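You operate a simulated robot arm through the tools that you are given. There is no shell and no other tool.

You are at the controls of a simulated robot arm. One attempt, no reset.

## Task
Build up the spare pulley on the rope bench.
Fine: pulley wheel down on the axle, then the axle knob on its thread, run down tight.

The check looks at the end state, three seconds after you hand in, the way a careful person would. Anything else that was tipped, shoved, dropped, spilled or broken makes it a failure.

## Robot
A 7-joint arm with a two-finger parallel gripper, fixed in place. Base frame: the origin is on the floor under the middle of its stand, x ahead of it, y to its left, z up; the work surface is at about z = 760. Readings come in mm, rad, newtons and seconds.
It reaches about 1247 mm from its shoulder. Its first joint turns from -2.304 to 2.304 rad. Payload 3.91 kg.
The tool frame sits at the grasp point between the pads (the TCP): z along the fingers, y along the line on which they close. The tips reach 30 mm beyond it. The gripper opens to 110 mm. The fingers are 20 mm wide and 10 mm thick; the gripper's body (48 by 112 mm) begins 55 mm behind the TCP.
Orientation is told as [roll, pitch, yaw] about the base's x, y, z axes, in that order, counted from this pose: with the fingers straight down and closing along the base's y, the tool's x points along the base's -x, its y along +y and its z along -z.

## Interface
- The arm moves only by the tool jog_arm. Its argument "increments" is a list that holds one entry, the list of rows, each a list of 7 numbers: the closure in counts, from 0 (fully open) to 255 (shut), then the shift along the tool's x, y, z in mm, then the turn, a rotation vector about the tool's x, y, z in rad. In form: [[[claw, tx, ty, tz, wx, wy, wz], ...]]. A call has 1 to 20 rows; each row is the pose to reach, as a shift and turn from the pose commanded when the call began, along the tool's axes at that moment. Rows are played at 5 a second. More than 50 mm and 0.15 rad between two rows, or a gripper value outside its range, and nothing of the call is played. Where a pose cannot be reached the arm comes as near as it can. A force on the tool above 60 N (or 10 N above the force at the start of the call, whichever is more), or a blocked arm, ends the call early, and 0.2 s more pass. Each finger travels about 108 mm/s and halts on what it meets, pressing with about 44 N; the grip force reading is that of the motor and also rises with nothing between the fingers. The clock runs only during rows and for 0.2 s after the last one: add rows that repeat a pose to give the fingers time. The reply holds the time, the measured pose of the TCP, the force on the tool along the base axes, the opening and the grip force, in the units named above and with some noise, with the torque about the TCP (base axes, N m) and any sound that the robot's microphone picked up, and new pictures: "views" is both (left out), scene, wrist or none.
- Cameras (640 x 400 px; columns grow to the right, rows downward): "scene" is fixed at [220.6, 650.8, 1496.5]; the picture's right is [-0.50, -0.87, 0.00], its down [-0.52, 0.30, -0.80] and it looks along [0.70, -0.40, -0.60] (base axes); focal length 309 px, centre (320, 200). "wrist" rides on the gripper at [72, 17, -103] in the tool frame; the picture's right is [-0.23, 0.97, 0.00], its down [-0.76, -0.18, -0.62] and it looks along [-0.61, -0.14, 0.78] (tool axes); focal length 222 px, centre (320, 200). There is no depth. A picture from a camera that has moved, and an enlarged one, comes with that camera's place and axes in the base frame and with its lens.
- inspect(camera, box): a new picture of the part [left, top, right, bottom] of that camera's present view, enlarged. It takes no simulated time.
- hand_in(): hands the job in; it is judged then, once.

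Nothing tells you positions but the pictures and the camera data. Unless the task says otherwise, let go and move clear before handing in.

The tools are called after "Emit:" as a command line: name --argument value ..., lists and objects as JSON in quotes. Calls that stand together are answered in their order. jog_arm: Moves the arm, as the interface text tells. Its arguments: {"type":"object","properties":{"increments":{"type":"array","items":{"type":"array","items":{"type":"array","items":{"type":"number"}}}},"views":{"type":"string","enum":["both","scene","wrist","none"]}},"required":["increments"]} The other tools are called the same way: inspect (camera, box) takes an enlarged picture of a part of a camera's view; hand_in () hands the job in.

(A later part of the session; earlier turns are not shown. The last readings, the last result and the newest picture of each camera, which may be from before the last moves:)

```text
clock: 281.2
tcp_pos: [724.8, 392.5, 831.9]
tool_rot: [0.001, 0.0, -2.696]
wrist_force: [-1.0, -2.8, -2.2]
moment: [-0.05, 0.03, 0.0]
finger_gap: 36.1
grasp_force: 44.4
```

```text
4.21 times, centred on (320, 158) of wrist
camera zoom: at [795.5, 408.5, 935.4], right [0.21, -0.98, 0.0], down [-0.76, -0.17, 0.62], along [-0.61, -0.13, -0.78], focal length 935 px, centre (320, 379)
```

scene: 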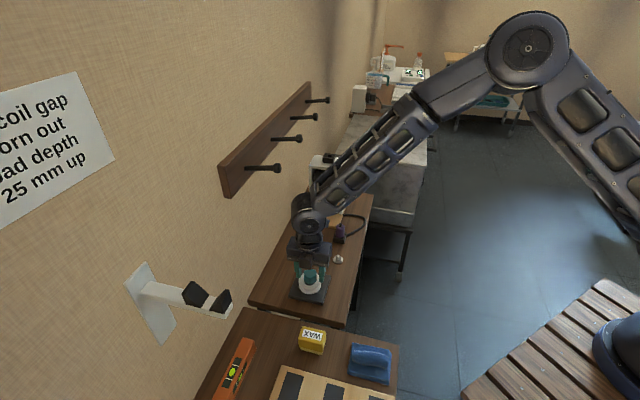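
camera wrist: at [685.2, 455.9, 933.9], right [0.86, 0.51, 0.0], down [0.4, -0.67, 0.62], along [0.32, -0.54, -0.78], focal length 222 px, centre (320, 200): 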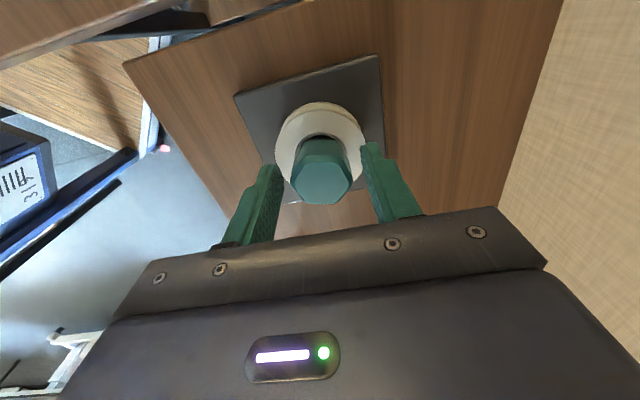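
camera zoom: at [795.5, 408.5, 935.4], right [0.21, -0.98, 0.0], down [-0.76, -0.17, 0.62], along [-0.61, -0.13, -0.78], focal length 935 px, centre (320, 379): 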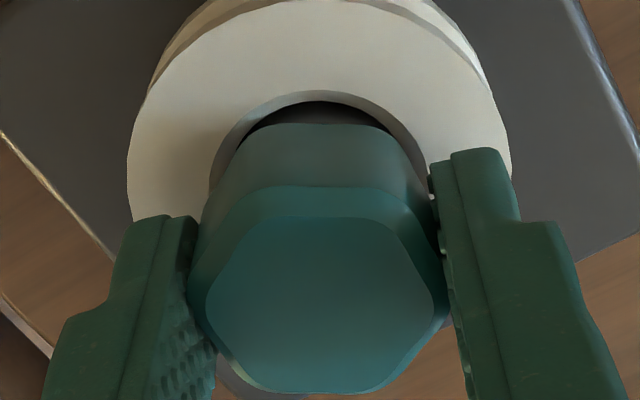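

Centred now (side force ~3 N). I'll release, rewind, regrip in this centred position and do a final tightening stroke, watching the turning torque.

Emit:
jog_arm --increments '[[[150, 0, 0, 0, 0, 0, 0], [130, 0, 0, 0, 0, 0, 0], [130, 0, 0, 0, 0, 0, 0], [130, 0, 0, 0, 0, 0, -0.14], [130, 0, 0, 0, 0, 0, -0.28], [130, 0, 0, 0, 0, 0, -0.42], [130, 0, 0, 0, 0, 0, -0.56], [130, 0, 0, 0, 0, 0, -0.7], [130, 0, 0, 0, 0, 0, -0.84], [130, 0, 0, 0, 0, 0, -0.98], [130, 0, 0, 0, 0, 0, -1.12], [130, 0, 0, 0, 0, 0, -1.26], [130, 0, 0, 0, 0, 0, -1.4], [130, 0, 0, 0, 0, 0, -1.54], [130, 0, 0, 0, 0, 0, -1.68], [130, 0, 0, 0, 0, 0, -1.82], [130, 0, 0, 0, 0, 0, -1.96], [130, 0, 0, 0, 0, 0, -2.1], [130, 0, 0, 0, 0, 0, -2.24], [130, 0, 0, 0, 0, 0, -2.38]]]' --views "none"

Emit:
jog_arm --increments '[[[130, 0, 0, 0, 0, 0, -0.14], [130, 0, 0, 0, 0, 0, -0.28], [130, 0, 0, 0, 0, 0, -0.42], [130, 0, 0, 0, 0, 0, -0.56], [130, 0, 0, 0, 0, 0, -0.7], [130, 0, 0, 0, 0, 0, -0.84], [130, 0, 0, 0, 0, 0, -0.98], [130, 0, 0, 0, 0, 0, -1.12], [130, 0, 0, 0, 0, 0, -1.26], [130, 0, 0, 0, 0, 0, -1.4], [130, 0, 0, 0, 0, 0, -1.54], [130, 0, 0, 0, 0, 0, -1.68], [130, 0, 0, 0, 0, 0, -1.808], [130, 0, 0, 0, 0, 0, -1.808], [130, 0, 0, 0, 0, 0, -1.808]]]' --views "none"

Emit:
inspect --camera "wrist" --box '[270, 110, 370, 205]'

Emit:
inspect --camera "scene" --box '[300, 262, 325, 287]'

```text
clock: 285.4
tcp_pos: [723.5, 393.1, 831.1]
tool_rot: [0.001, -0.001, -0.315]
wrist_force: [-0.8, 0.7, -0.3]
moment: [0.01, -0.01, -0.01]
finger_gap: 53.7
grasp_force: 0.1
```

```text
clock: 288.6
tcp_pos: [724.3, 393.6, 830.6]
tool_rot: [-0.001, 0.0, 1.492]
wrist_force: [0.4, 0.0, 0.1]
moment: [-0.02, 0.01, -0.02]
finger_gap: 53.9
grasp_force: 0.0
```

```text
4.21 times, centred on (320, 158) of wrist
camera zoom: at [700.2, 321.8, 934.2], right [-0.95, 0.3, 0.0], down [0.24, 0.75, 0.62], along [0.19, 0.59, -0.78], focal length 935 px, centre (320, 379)
```

zoom: 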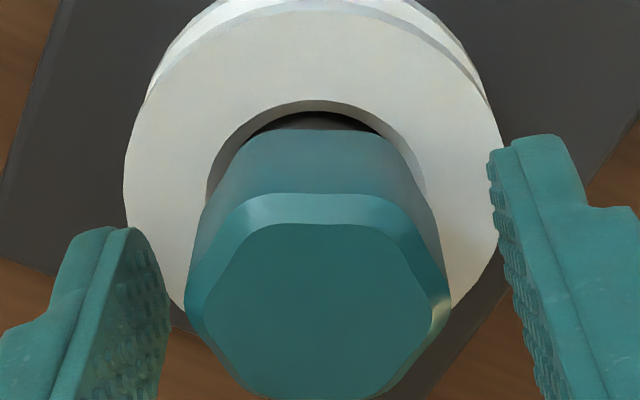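

```text
16.00 times, centred on (312, 274) of scene
camera zoom: at [220.6, 650.8, 1496.5], right [-0.5, -0.87, 0.0], down [-0.52, 0.3, -0.8], along [0.7, -0.4, -0.6], focal length 4938 px, centre (440, -992)
```

zoom: 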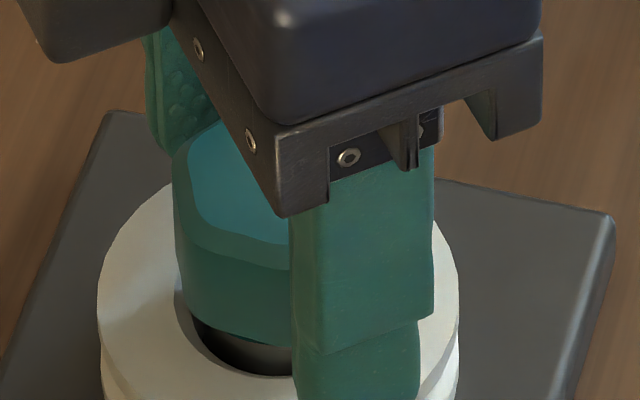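

Emit:
jog_arm --increments '[[[130, -0.7, 0, 0, 0, 0, 0], [130, -1.3, 0, 0, 0, 0, 0], [150, -1.3, 0, 0, 0, 0, 0], [170, -1.3, 0, 0, 0, 0, 0], [230, -1.3, 0, 0, 0, 0, 0], [230, -1.3, 0, 0, 0, 0, 0], [230, -1.3, 0, 0, 0, 0, 0]]]' --views "none"

Emit:
jog_arm --increments '[[[230, 0, 0, 0, 0, 0, 0.13], [230, 0, 0, 0, 0, 0, 0.26], [230, 0, 0, 0, 0, 0, 0.39]]]' --views "none"

Emit:
jog_arm --increments '[[[230, 0, 0, 0, 0, 0, 0.13], [230, 0, 0, 0, 0, 0, 0.26], [230, 0, 0, 0, 0, 0, 0.39]]]' --views "none"

Emit:
jog_arm --increments '[[[230, 0, 0, 0, 0, 0, 0.13], [230, 0, 0, 0, 0, 0, 0.26], [230, 0, 0, 0, 0, 0, 0.39]]]' --views "none"

Emit:
jog_arm --increments '[[[230, 0, 0, 0, 0, 0, 0.13], [230, 0, 0, 0, 0, 0, 0.26], [230, 0, 0, 0, 0, 0, 0.39]]]' --views "none"

```text
clock: 290.2
tcp_pos: [725.4, 395.4, 830.9]
tool_rot: [-0.001, 0.001, 1.49]
wrist_force: [-4.3, 1.4, -1.7]
moment: [0.02, 0.15, -0.02]
finger_gap: 35.9
grasp_force: 43.5
```

```text
clock: 291.0
tcp_pos: [724.5, 395.4, 831.5]
tool_rot: [-0.001, 0.001, 1.098]
wrist_force: [3.4, -4.8, -5.8]
moment: [-0.06, -0.08, 0.04]
finger_gap: 35.8
grasp_force: 43.3
```

```text
clock: 291.8
tcp_pos: [724.5, 394.6, 831.5]
tool_rot: [-0.001, 0.001, 0.709]
wrist_force: [11.0, -3.1, -7.6]
moment: [-0.04, -0.25, 0.12]
finger_gap: 35.9
grasp_force: 43.6
```

```text
clock: 292.6
tcp_pos: [725.6, 394.2, 831.5]
tool_rot: [0.0, -0.002, 0.316]
wrist_force: [13.7, -5.0, -9.5]
moment: [-0.08, -0.33, 0.04]
finger_gap: 35.9
grasp_force: 44.0
```

```text
clock: 293.4
tcp_pos: [724.4, 393.8, 831.6]
tool_rot: [-0.003, 0.0, -0.071]
wrist_force: [11.7, -19.5, -4.2]
moment: [-0.41, -0.3, 0.04]
finger_gap: 36.0
grasp_force: 44.0
```

The thread is pulling down again (−9.5 N) as I turn, so there is still some travel. I'll correct the side load and keep following it down while turning clockwise.

Emit:
jog_arm --increments '[[[230, -0.4, -0.5, 0.2, 0, 0, 0], [230, -0.7, -1.0, 0.3, 0, 0, 0], [230, -0.7, -1.0, 0.3, 0, 0, 0]]]' --views "none"

Emit:
jog_arm --increments '[[[230, 0, 0, 0.07, 0, 0, 0.13], [230, 0, 0, 0.14, 0, 0, 0.26], [230, 0, 0, 0.21, 0, 0, 0.39]]]' --views "none"

Emit:
jog_arm --increments '[[[230, 0, 0, 0.07, 0, 0, 0.13], [230, 0, 0, 0.14, 0, 0, 0.26], [230, 0, 0, 0.21, 0, 0, 0.39]]]' --views "none"

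Emit:
jog_arm --increments '[[[230, 0, 0, 0.07, 0, 0, 0.13], [230, 0, 0, 0.14, 0, 0, 0.26], [230, 0, 0, 0.21, 0, 0, 0.39]]]' --views "none"

Emit:
jog_arm --increments '[[[230, 0, 0, 0.07, 0, 0, 0.13], [230, 0, 0, 0.14, 0, 0, 0.26], [230, 0, 0, 0.21, 0, 0, 0.39]]]' --views "none"

Emit:
inspect --camera "wrist" --box '[285, 135, 355, 207]'

Emit:
inspect --camera "scene" --box '[300, 262, 325, 287]'

```text
clock: 294.2
tcp_pos: [725.7, 393.8, 831.2]
tool_rot: [0.0, 0.0, -0.07]
wrist_force: [9.7, -10.6, 3.9]
moment: [-0.26, -0.24, 0.04]
finger_gap: 36.0
grasp_force: 44.5
```

```text
clock: 295.0
tcp_pos: [725.8, 393.2, 829.9]
tool_rot: [0.0, -0.001, -0.461]
wrist_force: [15.7, -10.4, -1.2]
moment: [-0.24, -0.38, 0.08]
finger_gap: 35.9
grasp_force: 44.1
```

```text
clock: 295.8
tcp_pos: [724.8, 393.9, 829.9]
tool_rot: [0.001, 0.002, -0.851]
wrist_force: [15.4, -15.4, -2.1]
moment: [-0.32, -0.33, 0.05]
finger_gap: 36.0
grasp_force: 43.7
```

```text
clock: 296.6
tcp_pos: [722.9, 392.7, 830.7]
tool_rot: [0.001, 0.0, -1.242]
wrist_force: [17.5, -18.1, 0.5]
moment: [-0.41, -0.35, 0.02]
finger_gap: 36.3
grasp_force: 44.9
```

```text
clock: 297.4
tcp_pos: [723.9, 392.6, 831.0]
tool_rot: [-0.001, 0.001, -1.632]
wrist_force: [11.0, -19.4, 8.8]
moment: [-0.36, -0.27, 0.03]
finger_gap: 36.0
grasp_force: 43.7
```

```text
5.56 times, centred on (320, 171) of wrist
camera zoom: at [744.6, 463.7, 933.8], right [0.96, -0.29, 0.0], down [-0.22, -0.75, 0.62], along [-0.18, -0.6, -0.78], focal length 1234 px, centre (320, 361)
```

zoom: 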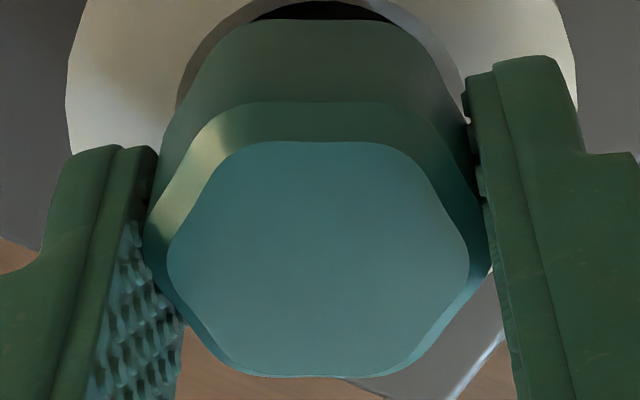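

```text
16.00 times, centred on (312, 274) of scene
camera zoom: at [220.6, 650.8, 1496.5], right [-0.5, -0.87, 0.0], down [-0.52, 0.3, -0.8], along [0.7, -0.4, -0.6], focal length 4938 px, centre (440, -992)
```

zoom: 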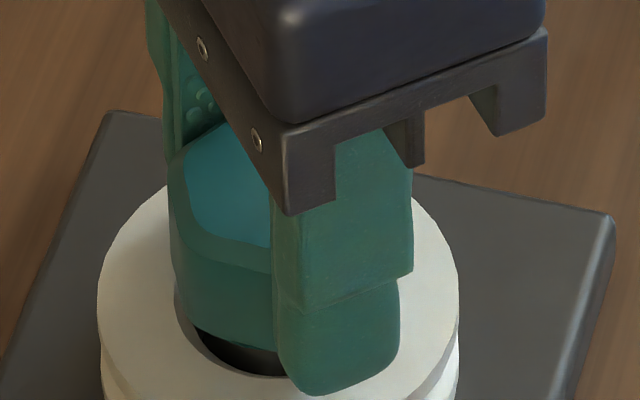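

Emit:
jog_arm --increments '[[[230, -0.5, 0.3, 0, 0, 0, 0], [230, -1.1, 0.6, 0, 0, 0, 0], [230, -1.1, 0.6, 0, 0, 0, 0]]]' --views "none"

Emit:
jog_arm --increments '[[[230, 0, 0, 0, 0, 0, 0.13], [230, 0, 0, 0, 0, 0, 0.26], [230, 0, 0, 0, 0, 0, 0.39]]]' --views "none"

Emit:
jog_arm --increments '[[[230, 0, 0, 0, 0, 0, 0.13], [230, 0, 0, 0, 0, 0, 0.26], [230, 0, 0, 0, 0, 0, 0.39]]]' --views "none"

Emit:
jog_arm --increments '[[[230, 0, 0, 0, 0, 0, 0.13], [230, 0, 0, 0, 0, 0, 0.26], [230, 0, 0, 0, 0, 0, 0.39]]]' --views "none"

Emit:
inspect --camera "wrist" --box '[285, 135, 355, 207]'

Emit:
inspect --camera "scene" --box '[300, 262, 325, 287]'

```text
clock: 298.2
tcp_pos: [725.0, 392.9, 830.0]
tool_rot: [-0.002, -0.001, -1.627]
wrist_force: [-7.1, -11.5, 15.7]
moment: [-0.2, 0.16, 0.01]
finger_gap: 35.7
grasp_force: 44.0
```

```text
clock: 299.0
tcp_pos: [724.8, 393.0, 830.5]
tool_rot: [0.001, 0.0, -2.021]
wrist_force: [-3.6, -3.1, 8.3]
moment: [-0.02, 0.05, 0.04]
finger_gap: 35.8
grasp_force: 44.0
```

```text
clock: 299.8
tcp_pos: [725.8, 391.4, 829.2]
tool_rot: [0.0, 0.001, -2.411]
wrist_force: [-3.6, 0.3, 11.0]
moment: [0.05, 0.0, 0.1]
finger_gap: 35.8
grasp_force: 44.6
```

```text
clock: 300.6
tcp_pos: [724.7, 392.4, 831.2]
tool_rot: [0.0, -0.001, -2.801]
wrist_force: [-8.9, -0.8, 8.9]
moment: [0.05, 0.12, 0.02]
finger_gap: 35.7
grasp_force: 43.9
```

```text
5.56 times, centred on (320, 171) of wrist
camera zoom: at [798.0, 399.6, 933.8], right [0.11, -0.99, 0.0], down [-0.78, -0.09, 0.62], along [-0.62, -0.07, -0.78], focal length 1234 px, centre (320, 361)
```

zoom: 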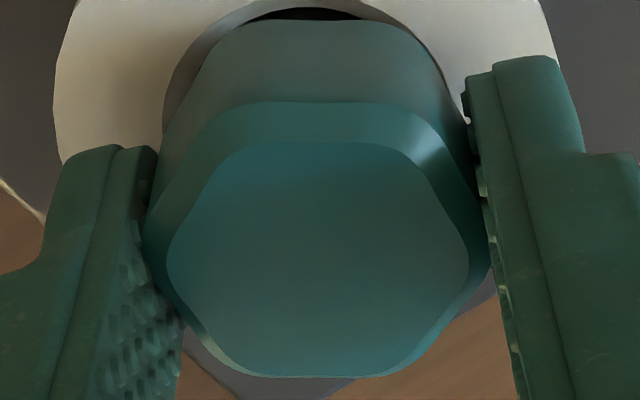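

```text
16.00 times, centred on (312, 274) of scene
camera zoom: at [220.6, 650.8, 1496.5], right [-0.5, -0.87, 0.0], down [-0.52, 0.3, -0.8], along [0.7, -0.4, -0.6], focal length 4938 px, centre (440, -992)
```

zoom: 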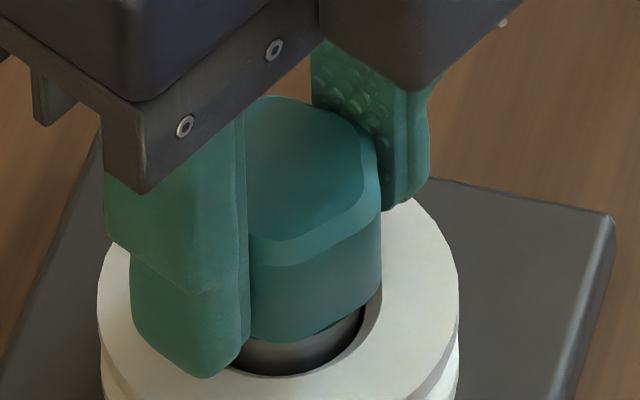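

The knob is back against its stop, with no further pull-down. I'll finish with a firm press and a last clockwise nip, then release while still pressing so nothing lifts it.

Emit:
jog_arm --increments '[[[230, 0, 0, 0.4, 0, 0, 0.03], [230, 0, 0, 0.8, 0, 0, 0.06], [230, 0, 0, 1.0, 0, 0, 0.1], [200, 0, 0, 0.6, 0, 0, 0.1], [150, 0, 0, 0.6, 0, 0, 0.1], [130, 0, 0, 0.6, 0, 0, 0.1], [130, 0, 0, 0.6, 0, 0, 0.1], [130, 0, 0, 0.6, 0, 0, 0.1]]]' --views "none"

Emit:
inspect --camera "scene" --box '[300, 262, 325, 287]'

Emit:
inspect --camera "wrist" --box '[270, 110, 370, 205]'

```text
clock: 302.4
tcp_pos: [725.4, 393.5, 830.0]
tool_rot: [0.0, 0.0, -2.9]
wrist_force: [0.4, 0.3, -0.2]
moment: [0.02, 0.01, -0.05]
finger_gap: 53.8
grasp_force: 0.0
```

```text
16.00 times, centred on (312, 274) of scene
camera zoom: at [220.6, 650.8, 1496.5], right [-0.5, -0.87, 0.0], down [-0.52, 0.3, -0.8], along [0.7, -0.4, -0.6], focal length 4938 px, centre (440, -992)
```

zoom: 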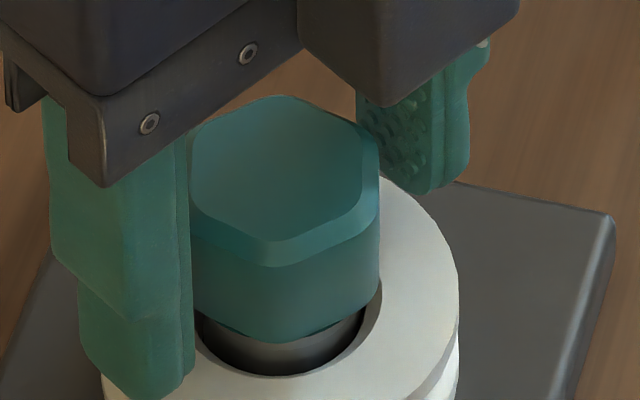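

```text
4.21 times, centred on (320, 158) of wrist
camera zoom: at [798.4, 393.3, 933.5], right [0.01, -1.0, 0.0], down [-0.78, -0.01, 0.62], along [-0.62, -0.01, -0.78], focal length 935 px, centre (320, 379)
```

zoom: 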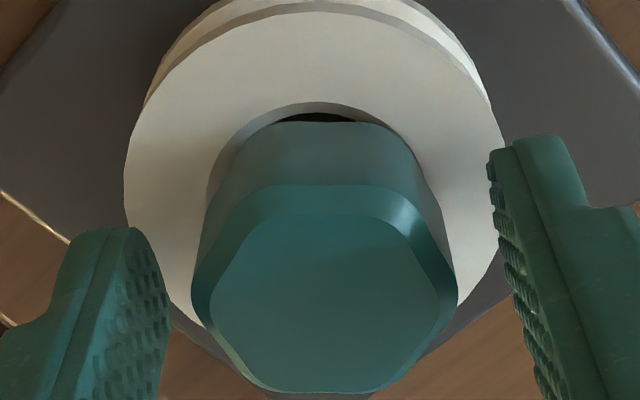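

Now the low-angle check again.

Emit:
jog_arm --increments '[[[130, 0, 0, -12, 0, 0, 0], [130, 0, 0, -30, 0, 0, 0], [130, 0, 0, -60, 0, 0, 0], [130, 0, 0, -80, 0, 0, -0.145], [130, 0, 0, -80, 0, 0, -0.29], [130, 0, 0, -80, 0, 0, -0.435], [130, 0, 0, -80, 0, 0, -0.58], [130, 0, 0, -80, 0, 0, -0.725], [130, 0, 0, -80, 0, 0, -0.87], [130, 0, 0, -80, 0, 0, -1.015], [130, 0, 0, -80, 0, 0, -1.16], [130, 0, 0, -80, 0, 0, -1.305], [130, 0, 0, -80, 0, 0, -1.45], [130, 0, 0, -80, 0, 0, -1.595], [130, 0, 0, -80, 0, 0, -1.74], [130, 0, 0, -80, 0, 0, -1.885], [130, 0, 0, -80, 0, 0, -2.03], [130, 0, 0, -80, 0, 0, -2.175], [130, 0, 0, -80, 0, 0, -2.32], [130, 0, 0, -80, 0, 0, -2.465]]]' --views "none"

Emit:
jog_arm --increments '[[[130, 0, 0, 0, 0, 0, -0.14], [130, 0, 0, 0, 0, 0, -0.28], [130, 0, 0, 0, 0, 0, -0.42], [130, 0, 0, 0, 0, 0, -0.56], [130, 0, 0, 0, 0, 0, -0.7], [130, 0, 0, 0, 0, 0, -0.84], [130, 0, 0, 0, 0, 0, -0.98], [130, 0, 0, 0, 0, 0, -1.12], [130, 0, 0, 0, 0, 0, -1.222], [130, 0, 0, 0, 0, 0, -1.222]]]' --views "none"

Emit:
jog_arm --increments '[[[130, 40, 0, 0, 0, 0, 0], [130, 80, 0, 0, 0, 0, 0], [130, 115, 0, 0, 0, -0.07, 0], [130, 145, 0, 0, 0, -0.14, 0], [130, 165, 0, 5, 0, -0.22, 0], [130, 179.5, 0, 15, 0, -0.3, 0], [130, 179.5, 0, 25, 0, -0.38, 0], [130, 179.5, 0, 35, 0, -0.46, 0], [130, 179.5, 0, 45, 0, -0.54, 0], [130, 179.5, 0, 54, 0, -0.62, 0], [130, 179.5, 0, 54, 0, -0.7, 0], [130, 179.5, 0, 54, 0, -0.7, 0]]]' --views "wrist"

Emit:
inspect --camera "wrist" --box '[325, 160, 355, 185]'

Emit:
inspect --camera "wrist" --box '[315, 150, 360, 202]'

```text
clock: 306.6
tcp_pos: [725.8, 393.5, 909.8]
tool_rot: [-0.001, 0.001, -0.433]
wrist_force: [-0.3, 0.8, -0.2]
moment: [0.0, 0.0, 0.01]
finger_gap: 53.7
grasp_force: 0.1
```

```text
clock: 308.8
tcp_pos: [726.1, 392.4, 909.7]
tool_rot: [0.001, 0.0, 0.788]
wrist_force: [0.0, 0.5, 0.3]
moment: [0.02, -0.02, -0.02]
finger_gap: 53.6
grasp_force: 0.0
```

```text
clock: 311.4
tcp_pos: [599.1, 266.2, 856.0]
tool_rot: [0.001, -0.7, 0.786]
wrist_force: [-0.1, -0.2, -0.3]
moment: [0.03, 0.0, 0.02]
finger_gap: 53.8
grasp_force: 0.1
camera wrist: at [499.1, 191.0, 888.3], right [-0.57, 0.81, 0.15], down [0.25, 0.0, 0.97], along [0.78, 0.59, -0.21], focal length 222 px, centre (320, 200)
```

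wrist: 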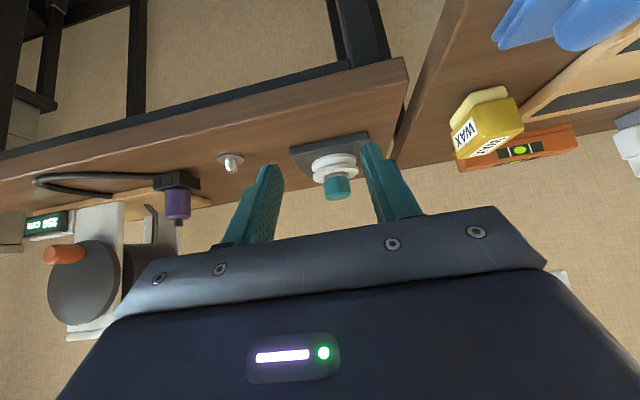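

```text
16.00 times, centred on (340, 172) of wrist
camera zoom: at [499.1, 191.0, 888.3], right [-0.57, 0.81, 0.15], down [0.25, 0.0, 0.97], along [0.78, 0.59, -0.21], focal length 3554 px, centre (0, 640)
```

zoom: 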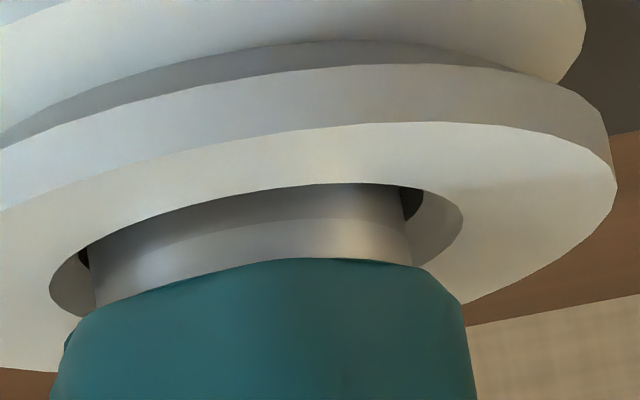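

```text
7.69 times, centred on (338, 176) of wrist
camera zoom: at [499.1, 191.0, 888.3], right [-0.57, 0.81, 0.15], down [0.25, 0.0, 0.97], along [0.78, 0.59, -0.21], focal length 1709 px, centre (185, 385)
```

zoom: 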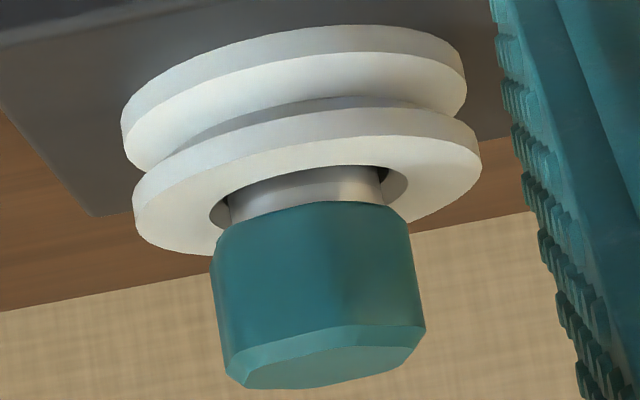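

The knob is at the same seated height for the third time. Still, the low torque bothers me: I originally pushed it past the first catch. I'll do one clean run. I'll lift it off completely, re-centre, bring it down gently to the first contact, and thread it from there with matched feed.

Emit:
jog_arm --increments '[[[130, -12.9, 0, -15.3, 0, 0.07, 0], [130, -25.7, 0, -30.6, 0, 0.14, 0], [130, -34.7, 0, -41.4, 0, 0.21, 0], [130, -50, 0, -28.5, 0, 0.28, 0], [130, -73, 0, -9.2, 0, 0.35, 0], [130, -99.8, 0, 13.3, 0, 0.42, 0], [130, -126.6, 0, 35.8, 0, 0.49, 0], [130, -149.6, 0, 55.1, 0, 0.56, 0], [130, -164.9, 0, 67.9, 0, 0.63, 0], [130, -172.6, 0, 74.4, 0, 0.7, 0], [130, -172.6, 0, 74.4, 0, 0.7, 0]]]' --views "none"

Emit:
jog_arm --increments '[[[130, 0, 0, 0, 0, 0, 0.14], [130, 0, 0, 0, 0, 0, 0.28], [130, 0, 0, 0, 0, 0, 0.42], [130, 0, 0, 0, 0, 0, 0.545], [130, 0, 0, 20, 0, 0, 0.545], [130, 0, 0, 40, 0, 0, 0.545], [130, 0, 0, 60, 0, 0, 0.545], [130, 0, 0, 72, 0, 0, 0.545], [130, 0, 0, 78, 0, 0, 0.545], [130, 0, 0, 78, 0, 0, 0.545], [130, 0, 0, 78, 0, 0, 0.545]]]' --views "none"

Emit:
inspect --camera "wrist" --box '[270, 110, 370, 205]'

Emit:
inspect --camera "scene" --box '[300, 262, 325, 287]'

```text
clock: 313.8
tcp_pos: [725.2, 394.2, 911.2]
tool_rot: [0.0, 0.002, 0.787]
wrist_force: [0.8, 0.0, -0.5]
moment: [-0.01, -0.04, 0.05]
finger_gap: 54.1
grasp_force: 0.0
```

```text
clock: 316.2
tcp_pos: [726.4, 394.1, 832.3]
tool_rot: [0.0, -0.001, 0.242]
wrist_force: [-0.4, -0.4, 0.9]
moment: [0.0, 0.01, 0.02]
finger_gap: 53.9
grasp_force: 0.0
```

```text
4.21 times, centred on (320, 158) of wrist
camera zoom: at [650.3, 391.3, 935.4], right [-0.01, 1.0, 0.0], down [0.78, 0.01, 0.62], along [0.62, 0.01, -0.78], focal length 935 px, centre (320, 379)
```

zoom: 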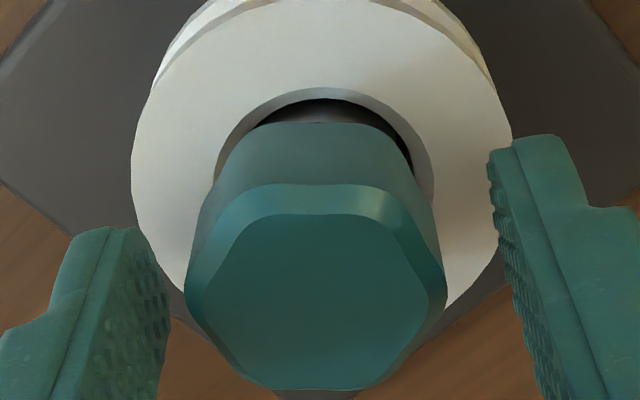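

```text
16.00 times, centred on (312, 274) of scene
camera zoom: at [220.6, 650.8, 1496.5], right [-0.5, -0.87, 0.0], down [-0.52, 0.3, -0.8], along [0.7, -0.4, -0.6], focal length 4938 px, centre (440, -992)
```

zoom: 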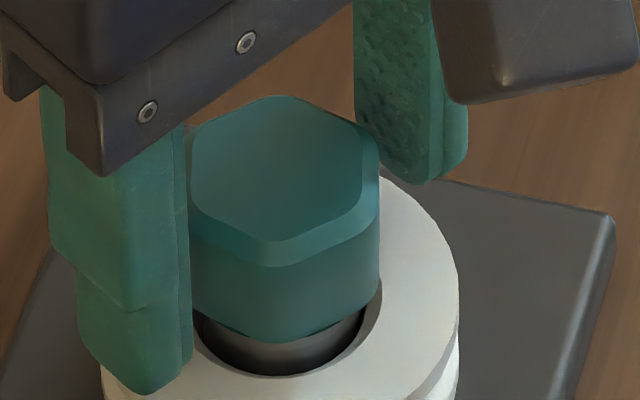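

Emit:
jog_arm --increments '[[[130, 0, -0.4, 0, 0, 0, 0], [150, 0, -0.4, 0, 0, 0, 0], [170, 0, -0.4, 0, 0, 0, 0], [230, 0, -0.4, 0, 0, 0, 0], [230, 0, -0.4, 0, 0, 0, 0], [230, 0, -0.4, 0, 0, 0, 0]]]' --views "none"

Emit:
jog_arm --increments '[[[230, 0, 0, 0, 0, 0, -0.08], [230, 0, 0, 0, 0, 0, -0.16]]]' --views "none"

Emit:
jog_arm --increments '[[[230, 0, 0, 0, 0, 0, -0.08], [230, 0, 0, 0, 0, 0, -0.16]]]' --views "none"

Emit:
inspect --camera "wrist" --box '[270, 110, 370, 205]'

```text
clock: 317.6
tcp_pos: [726.6, 393.2, 831.2]
tool_rot: [-0.001, 0.001, 0.242]
wrist_force: [0.9, -2.9, -1.1]
moment: [-0.09, 0.0, 0.01]
finger_gap: 36.4
grasp_force: 44.0
```

```text
clock: 318.2
tcp_pos: [725.7, 393.0, 832.6]
tool_rot: [-0.001, -0.001, 0.403]
wrist_force: [-0.5, 1.2, 2.8]
moment: [0.04, 0.06, -0.08]
finger_gap: 36.0
grasp_force: 44.5
```

```text
clock: 318.8
tcp_pos: [724.8, 392.5, 831.2]
tool_rot: [-0.001, 0.001, 0.562]
wrist_force: [-1.0, 2.8, 2.1]
moment: [0.1, 0.03, 0.0]
finger_gap: 35.7
grasp_force: 43.8
```

```text
4.21 times, centred on (320, 158) of wrist
camera zoom: at [654.4, 367.3, 935.6], right [-0.33, 0.94, 0.0], down [0.74, 0.26, 0.62], along [0.59, 0.2, -0.78], focal length 935 px, centre (320, 379)
```

zoom: 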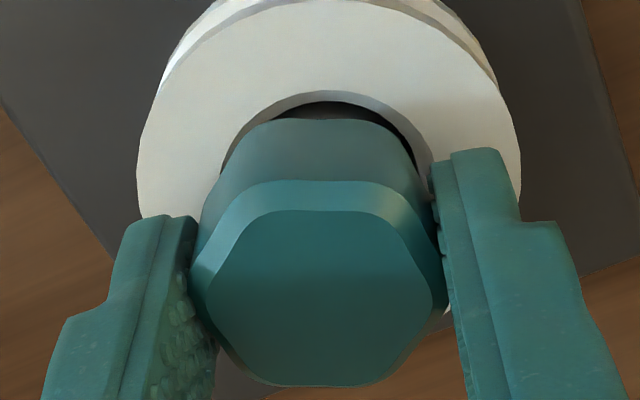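

Break-away torque is only ~0.08 N·m, so it isn't tight. I'll unscrew and lift it right off for a clean restart.

Emit:
jog_arm --increments '[[[230, 0, 0, -0.12, 0, 0, -0.14], [230, 0, 0, -0.24, 0, 0, -0.28], [230, 0, 0, -0.36, 0, 0, -0.42], [230, 0, 0, -0.48, 0, 0, -0.56], [230, 0, 0, -0.6, 0, 0, -0.7], [230, 0, 0, -0.72, 0, 0, -0.84], [230, 0, 0, -0.84, 0, 0, -0.98], [230, 0, 0, -0.96, 0, 0, -1.12], [230, 0, 0, -1.08, 0, 0, -1.26], [230, 0, 0, -1.2, 0, 0, -1.4], [230, 0, 0, -1.32, 0, 0, -1.54], [230, 0, 0, -1.44, 0, 0, -1.68], [230, 0, 0, -1.5, 0, 0, -1.774], [230, 0, 0, -1.5, 0, 0, -1.774]]]' --views "none"

Emit:
jog_arm --increments '[[[230, 0, 0, -1.5, 0, 0, 0], [230, 0, 0, -3, 0, 0, 0], [230, 0, 0, -3, 0, 0, 0]]]' --views "none"

Emit:
jog_arm --increments '[[[230, 0, 0, -4, 0, 0, 0], [230, 0, 0, -8, 0, 0, 0], [230, 0, 0, -12, 0, 0, 0], [230, 0, 0, -16, 0, 0, 0], [230, 0, 0, -21, 0, 0, 0], [230, 0, 0, -25, 0, 0, 0], [230, 0, 0, -25, 0, 0, 0], [230, 0, 0, -25, 0, 0, 0]]]' --views "both"

Emit:
inspect --camera "scene" --box '[295, 250, 330, 285]'

Emit:
inspect --camera "wrist" --box '[260, 80, 380, 210]'

```text
clock: 321.8
tcp_pos: [725.2, 392.4, 833.5]
tool_rot: [0.0, 0.0, 2.338]
wrist_force: [-10.3, 2.8, -1.0]
moment: [0.04, 0.24, -0.01]
finger_gap: 35.9
grasp_force: 44.2
```

```text
clock: 322.6
tcp_pos: [726.0, 392.0, 837.3]
tool_rot: [0.0, 0.0, 2.335]
wrist_force: [-3.0, 4.3, -11.2]
moment: [0.07, 0.07, -0.02]
finger_gap: 36.0
grasp_force: 43.8
```

```text
clock: 324.4
tcp_pos: [727.7, 393.0, 861.4]
tool_rot: [0.0, 0.001, 2.338]
wrist_force: [-0.9, 0.0, -0.4]
moment: [0.01, 0.02, -0.01]
finger_gap: 10.7
grasp_force: 0.0
camera wrist: at [763.3, 328.1, 965.8], right [-0.86, -0.51, 0.0], down [-0.4, 0.67, 0.62], along [-0.32, 0.54, -0.78], focal length 222 px, centre (320, 200)
```

scene: 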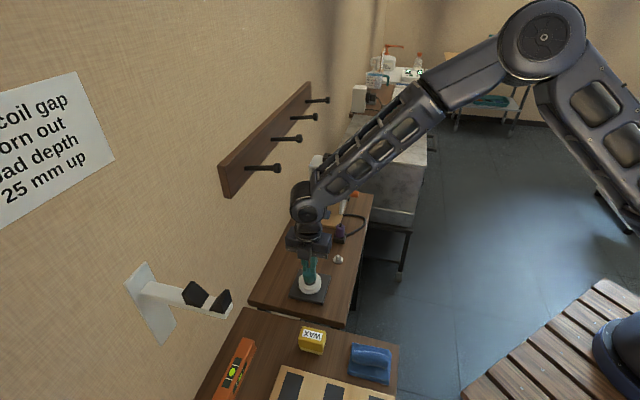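
wrist: 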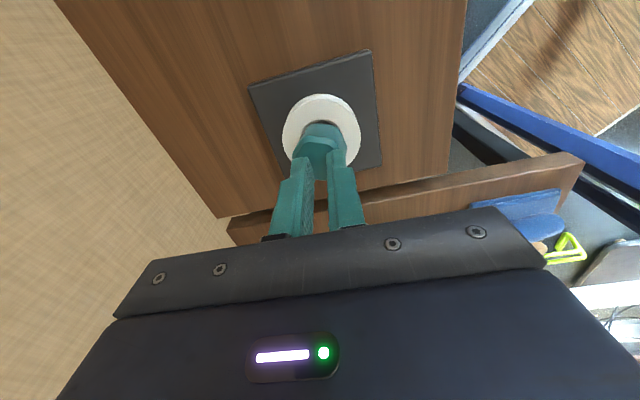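

```text
11.43 times, centred on (312, 268) of scene
camera zoom: at [220.6, 650.8, 1496.5], right [-0.5, -0.87, 0.0], down [-0.52, 0.3, -0.8], along [0.7, -0.4, -0.6], focal length 3527 px, centre (406, -571)
```

zoom: 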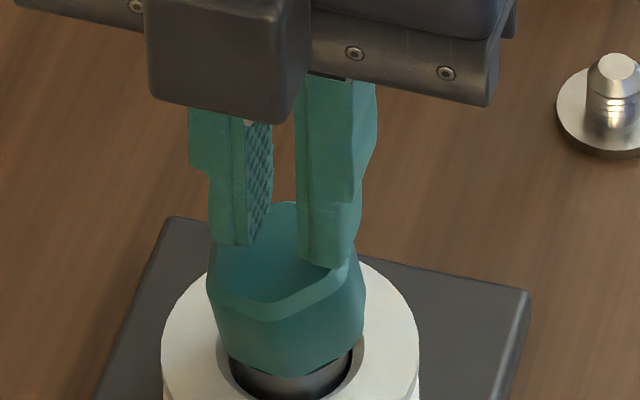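

```text
3.08 times, centred on (320, 145) of wrist
camera zoom: at [763.3, 328.1, 965.8], right [-0.86, -0.51, 0.0], down [-0.4, 0.67, 0.62], along [-0.32, 0.54, -0.78], focal length 684 px, centre (320, 369)
```

zoom: 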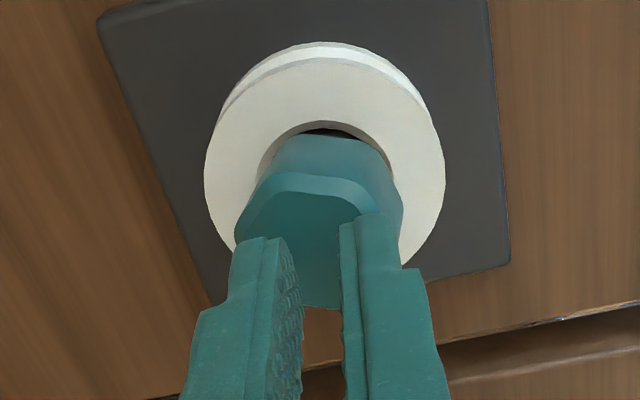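

The fingers slid up off the tapered knob while the thread held it and it returned to its seat. So the thread does hold it firmly; my fingers are the weak link, and earlier "no resistance" readings were partly finger slip. I'll reopen, go back down, regrip and run it fully clockwise one last time.

Emit:
jog_arm --increments '[[[130, 0, 0, 0, 0, 0, 0], [130, 0, 0, 0, 0, 0, 0], [130, 0, 0, 0, 0, 0, 0], [130, 0, 0, 8, 0, 0, 0], [130, 0, 0, 16, 0, 0, 0], [130, 0, 0, 24, 0, 0, 0], [130, 0, 0, 30, 0, 0, 0], [130, 0, 0, 30, 0, 0, 0], [130, 0, 0, 30, 0, 0, 0]]]' --views "wrist"

Emit:
inspect --camera "wrist" --box '[270, 110, 370, 205]'

Emit:
inspect --camera "scene" --box '[300, 262, 325, 287]'

```text
clock: 326.4
tcp_pos: [725.1, 392.1, 830.4]
tool_rot: [-0.001, 0.001, 2.336]
wrist_force: [-0.7, 0.3, -0.2]
moment: [-0.03, 0.02, 0.0]
finger_gap: 53.9
grasp_force: 0.0
camera wrist: at [762.5, 328.1, 934.1], right [-0.86, -0.51, 0.0], down [-0.4, 0.67, 0.62], along [-0.32, 0.54, -0.78], focal length 222 px, centre (320, 200)
```

wrist: 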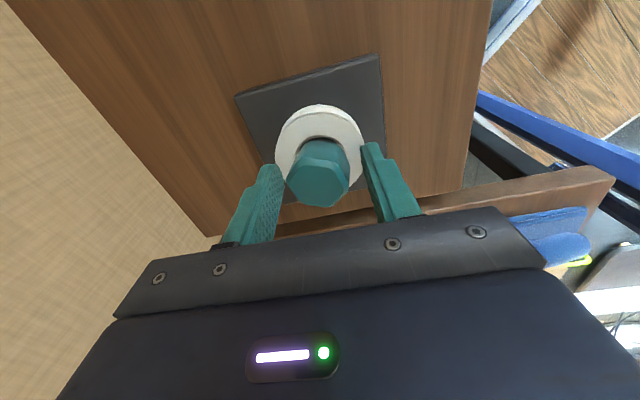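

```text
4.21 times, centred on (320, 158) of wrist
camera zoom: at [762.5, 328.1, 934.1], right [-0.86, -0.51, 0.0], down [-0.4, 0.67, 0.62], along [-0.32, 0.54, -0.78], focal length 935 px, centre (320, 379)
```

zoom: 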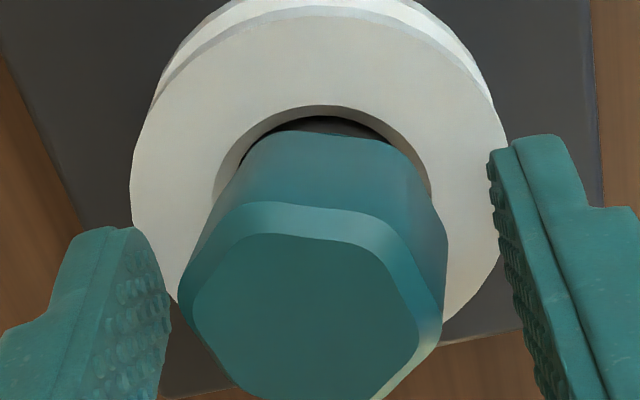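

```text
16.00 times, centred on (312, 274) of scene
camera zoom: at [220.6, 650.8, 1496.5], right [-0.5, -0.87, 0.0], down [-0.52, 0.3, -0.8], along [0.7, -0.4, -0.6], focal length 4938 px, centre (440, -992)
```

zoom: 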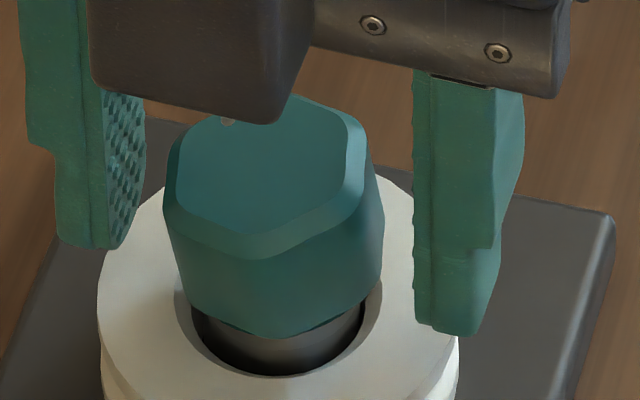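

The knob is sitting slightly tilted after that slip. I'll regrip to set it upright, then repeat the engage-and-run-down procedure that worked, and this time leave it alone afterwards.

Emit:
jog_arm --increments '[[[130, 0, -1.0, 0, 0, 0, 0], [130, 0, -1.0, 0, 0, 0, 0], [150, 0, -1.0, 0, 0, 0, 0], [170, 0, -1.0, 0, 0, 0, 0], [230, 0, -1.0, 0, 0, 0, 0], [230, 0, -1.0, 0, 0, 0, 0], [230, 0, -1.0, 0, 0, 0, 0]]]' --views "wrist"

Emit:
inspect --camera "wrist" --box '[270, 110, 370, 205]'

Emit:
inspect --camera "scene" --box '[300, 262, 325, 287]'

```text
clock: 328.0
tcp_pos: [724.4, 393.0, 831.6]
tool_rot: [-0.001, 0.0, 2.337]
wrist_force: [-7.5, -7.1, 2.5]
moment: [-0.32, 0.32, -0.02]
finger_gap: 36.9
grasp_force: 44.0
camera wrist: at [762.7, 328.0, 935.2], right [-0.86, -0.51, 0.0], down [-0.4, 0.67, 0.62], along [-0.32, 0.54, -0.78], focal length 222 px, centre (320, 200)
```

wrist: 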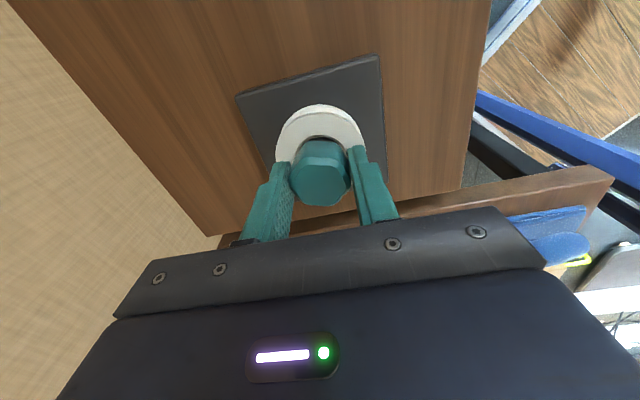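

```text
4.21 times, centred on (320, 158) of wrist
camera zoom: at [762.7, 328.0, 935.2], right [-0.86, -0.51, 0.0], down [-0.4, 0.67, 0.62], along [-0.32, 0.54, -0.78], focal length 935 px, centre (320, 379)
```

zoom: 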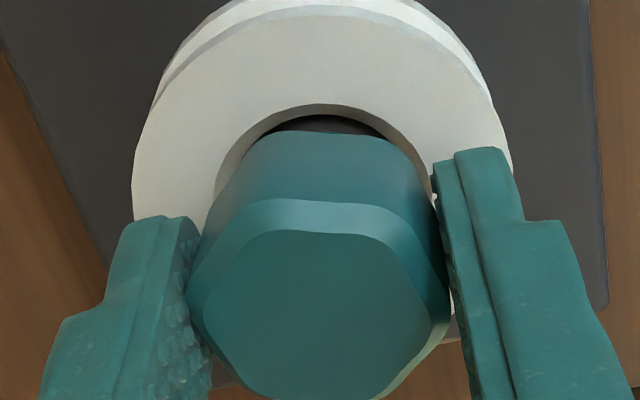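

```text
16.00 times, centred on (312, 274) of scene
camera zoom: at [220.6, 650.8, 1496.5], right [-0.5, -0.87, 0.0], down [-0.52, 0.3, -0.8], along [0.7, -0.4, -0.6], focal length 4938 px, centre (440, -992)
```

zoom: 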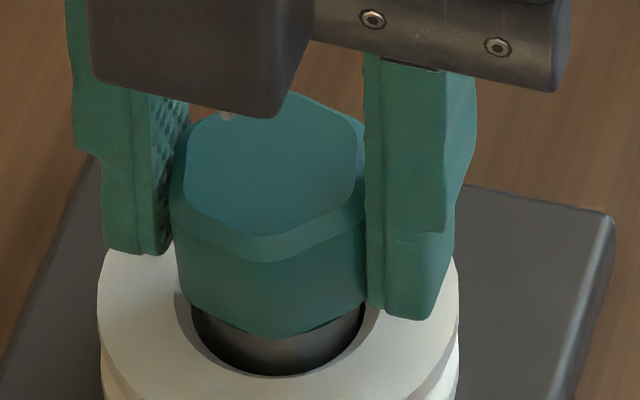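

Emit:
jog_arm --increments '[[[230, 0, 0.6, 0, 0, 0, 0], [230, 0, 0.6, -2, 0, 0, 0], [230, 0, 0.6, -4, 0, 0, 0], [230, 0, 0.6, -4, 0, 0, 0]]]' --views "none"

Emit:
inspect --camera "wrist" --box '[270, 110, 370, 205]'

Emit:
inspect --camera "scene" --box '[300, 262, 325, 287]'

```text
clock: 329.0
tcp_pos: [725.8, 392.4, 836.7]
tool_rot: [0.003, 0.0, 2.339]
wrist_force: [-0.2, -0.6, -17.9]
moment: [-0.04, -0.01, -0.04]
finger_gap: 35.8
grasp_force: 43.0
```

```text
4.21 times, centred on (320, 158) of wrist
camera zoom: at [761.9, 328.0, 939.2], right [-0.86, -0.51, 0.0], down [-0.4, 0.67, 0.62], along [-0.32, 0.54, -0.78], focal length 935 px, centre (320, 379)
```

zoom: 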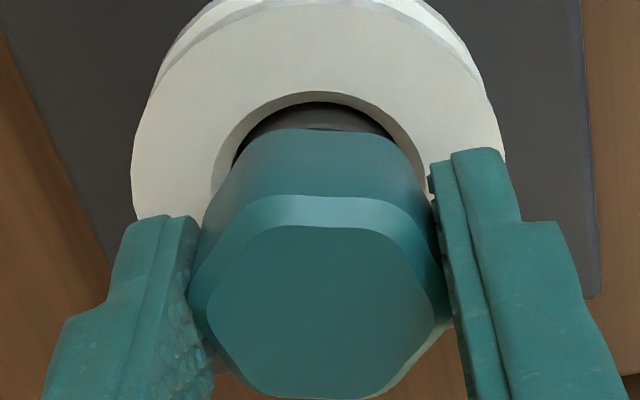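

```text
16.00 times, centred on (312, 274) of scene
camera zoom: at [220.6, 650.8, 1496.5], right [-0.5, -0.87, 0.0], down [-0.52, 0.3, -0.8], along [0.7, -0.4, -0.6], focal length 4938 px, centre (440, -992)
```

zoom: 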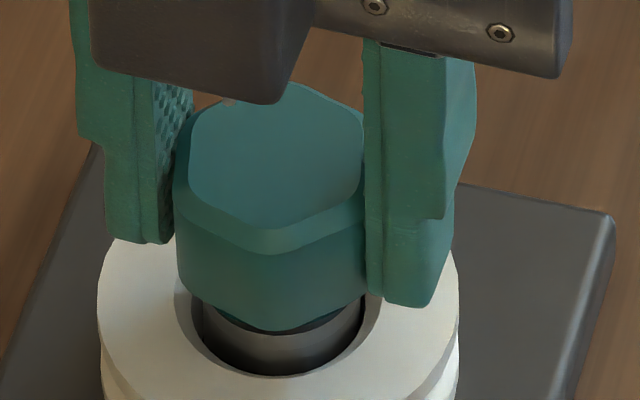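

The knob is held strongly (−18 N) and sits upright in the grip, so the thread is engaged. I'll go back down to the seat and turn clockwise in small steps at constant height, using the pull-down force as my tightness gauge.

Emit:
jog_arm --increments '[[[230, 0, 0, 1, 0, 0, 0], [230, 0, 0, 2, 0, 0, 0], [230, 0, 0, 3, 0, 0, 0], [230, 0, 0, 3.6, 0, 0, 0], [230, 0, 0, 3.6, 0, 0, 0]]]' --views "none"

Emit:
jog_arm --increments '[[[230, 0, 0, 0, 0, 0, 0.13], [230, 0, 0, 0, 0, 0, 0.26], [230, 0, 0, 0, 0, 0, 0.26]]]' --views "none"

Emit:
jog_arm --increments '[[[230, 0, 0, 0, 0, 0, 0.13], [230, 0, 0, 0, 0, 0, 0.26], [230, 0, 0, 0, 0, 0, 0.26]]]' --views "none"

Emit:
jog_arm --increments '[[[230, 0, 0, 0, 0, 0, 0.13], [230, 0, 0, 0, 0, 0, 0.26], [230, 0, 0, 0, 0, 0, 0.26]]]' --views "none"

Emit:
jog_arm --increments '[[[230, 0, 0, 0, 0, 0, 0.13], [230, 0, 0, 0, 0, 0, 0.26], [230, 0, 0, 0, 0, 0, 0.26]]]' --views "none"

Emit:
jog_arm --increments '[[[230, 0, 0, 0, 0, 0, 0.13], [230, 0, 0, 0, 0, 0, 0.26], [230, 0, 0, 0, 0, 0, 0.26]]]' --views "none"

Emit:
jog_arm --increments '[[[230, 0, 0, 0, 0, 0, 0.13], [230, 0, 0, 0, 0, 0, 0.26], [230, 0, 0, 0, 0, 0, 0.26]]]' --views "none"

```text
clock: 330.2
tcp_pos: [726.8, 393.1, 832.4]
tool_rot: [0.001, 0.0, 2.336]
wrist_force: [-1.3, -1.2, -3.3]
moment: [-0.01, 0.04, 0.0]
finger_gap: 36.1
grasp_force: 44.2
```

```text
clock: 331.0
tcp_pos: [725.6, 392.3, 831.4]
tool_rot: [0.002, 0.0, 2.074]
wrist_force: [-14.3, -7.0, -3.0]
moment: [-0.12, 0.3, 0.01]
finger_gap: 36.0
grasp_force: 44.1
```

```text
clock: 331.8
tcp_pos: [725.2, 392.0, 832.0]
tool_rot: [0.003, 0.0, 1.816]
wrist_force: [-21.3, -6.4, -3.8]
moment: [-0.12, 0.41, 0.09]
finger_gap: 35.8
grasp_force: 44.1
```

```text
clock: 332.6
tcp_pos: [725.4, 391.4, 831.8]
tool_rot: [0.001, -0.001, 1.555]
wrist_force: [-24.5, -9.8, -5.8]
moment: [-0.24, 0.49, 0.03]
finger_gap: 36.1
grasp_force: 44.2
```

```text
clock: 333.4
tcp_pos: [725.4, 392.8, 831.6]
tool_rot: [0.001, 0.002, 1.294]
wrist_force: [-36.5, -15.9, -5.9]
moment: [-0.31, 0.66, 0.09]
finger_gap: 36.1
grasp_force: 44.1
```

```text
clock: 334.2
tcp_pos: [725.4, 393.2, 832.4]
tool_rot: [0.0, 0.001, 1.035]
wrist_force: [-38.2, -11.0, -8.4]
moment: [-0.17, 0.77, 0.07]
finger_gap: 36.2
grasp_force: 43.9
```

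```text
clock: 335.0
tcp_pos: [726.3, 392.7, 833.4]
tool_rot: [-0.001, -0.001, 0.775]
wrist_force: [-28.3, -9.7, -8.0]
moment: [-0.19, 0.46, 0.04]
finger_gap: 35.8
grasp_force: 44.3
```

Emit:
jog_arm --increments '[[[230, 0.6, 0.3, 0, 0, 0, 0], [230, 1.3, 0.6, 0, 0, 0, 0], [230, 1.3, 0.6, 0, 0, 0, 0]]]' --views "none"

Emit:
inspect --camera "wrist" --box '[270, 110, 370, 205]'

Emit:
inspect --camera "scene" --box '[300, 262, 325, 287]'

```text
clock: 335.8
tcp_pos: [728.0, 392.7, 833.4]
tool_rot: [-0.002, -0.003, 0.775]
wrist_force: [-0.1, 0.6, -2.5]
moment: [0.06, -0.03, 0.0]
finger_gap: 36.0
grasp_force: 44.0
```

```text
4.21 times, centred on (320, 158) of wrist
camera zoom: at [661.2, 353.4, 936.2], right [-0.52, 0.85, 0.0], down [0.67, 0.41, 0.63], along [0.53, 0.32, -0.78], focal length 935 px, centre (320, 379)
```

zoom: 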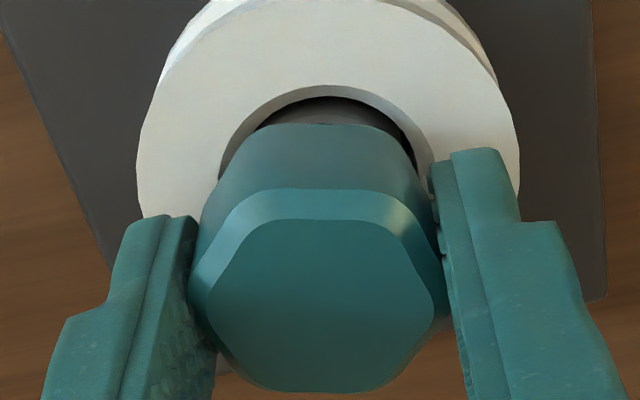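

```text
16.00 times, centred on (312, 274) of scene
camera zoom: at [220.6, 650.8, 1496.5], right [-0.5, -0.87, 0.0], down [-0.52, 0.3, -0.8], along [0.7, -0.4, -0.6], focal length 4938 px, centre (440, -992)
```

zoom: 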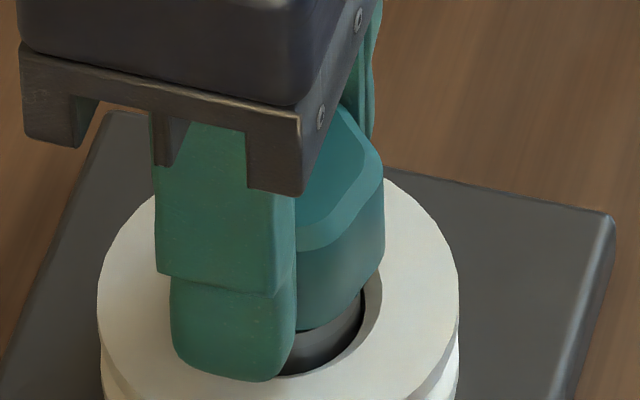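

Side load relieved. The knob is about 3 mm above the seat here, engaged. Running it down: clockwise with about 0.8 mm per rad feed, correcting side load as needed.

Emit:
jog_arm --increments '[[[230, 0, 0, 0.1, 0, 0, 0.13], [230, 0, 0, 0.2, 0, 0, 0.26], [230, 0, 0, 0.3, 0, 0, 0.39], [230, 0, 0, 0.4, 0, 0, 0.52], [230, 0, 0, 0.4, 0, 0, 0.52]]]' --views "none"

Emit:
jog_arm --increments '[[[230, 0, 0, 0.1, 0, 0, 0.13], [230, 0, 0, 0.2, 0, 0, 0.26], [230, 0, 0, 0.3, 0, 0, 0.39], [230, 0, 0, 0.4, 0, 0, 0.52], [230, 0, 0, 0.4, 0, 0, 0.52]]]' --views "none"

Emit:
jog_arm --increments '[[[230, 0, 0, 0.1, 0, 0, 0.13], [230, 0, 0, 0.2, 0, 0, 0.26], [230, 0, 0, 0.3, 0, 0, 0.39], [230, 0, 0, 0.4, 0, 0, 0.52], [230, 0, 0, 0.4, 0, 0, 0.52]]]' --views "none"

Emit:
inspect --camera "scene" --box '[300, 262, 325, 287]'

Emit:
inspect --camera "wrist" --box '[285, 135, 355, 207]'

```text
clock: 337.0
tcp_pos: [725.2, 392.7, 832.5]
tool_rot: [0.001, 0.0, 0.255]
wrist_force: [0.2, -0.4, -1.9]
moment: [0.0, 0.0, -0.04]
finger_gap: 36.0
grasp_force: 43.6
```

```text
clock: 338.2
tcp_pos: [724.0, 391.3, 830.1]
tool_rot: [0.0, 0.0, -0.265]
wrist_force: [-0.4, -0.2, 2.6]
moment: [0.02, -0.03, -0.02]
finger_gap: 35.7
grasp_force: 43.9
```

```text
clock: 339.4
tcp_pos: [725.4, 391.5, 831.4]
tool_rot: [0.001, 0.0, -0.786]
wrist_force: [0.2, -0.2, -0.9]
moment: [0.0, 0.02, 0.03]
finger_gap: 35.9
grasp_force: 44.1
```

```text
16.00 times, centred on (312, 274) of scene
camera zoom: at [220.6, 650.8, 1496.5], right [-0.5, -0.87, 0.0], down [-0.52, 0.3, -0.8], along [0.7, -0.4, -0.6], focal length 4938 px, centre (440, -992)
```

zoom: 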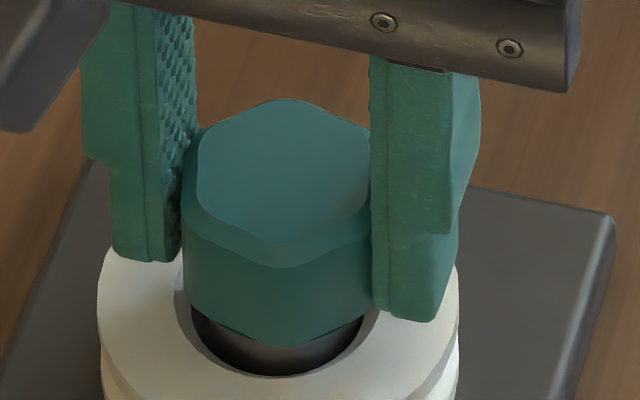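

```text
5.56 times, centred on (320, 171) of wrist
camera zoom: at [684.3, 454.4, 934.8], right [0.85, 0.53, 0.0], down [0.41, -0.66, 0.62], along [0.33, -0.53, -0.78], focal length 1234 px, centre (320, 361)
```

zoom: 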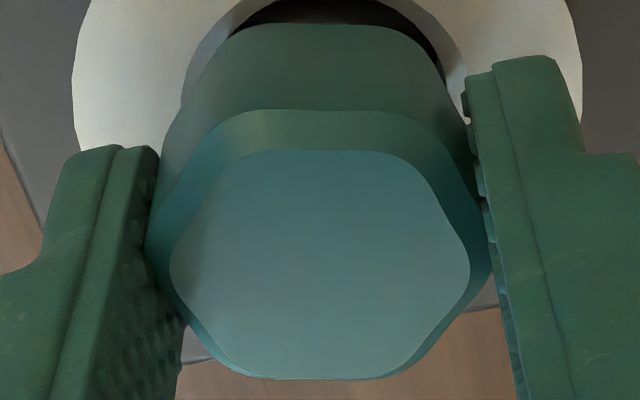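

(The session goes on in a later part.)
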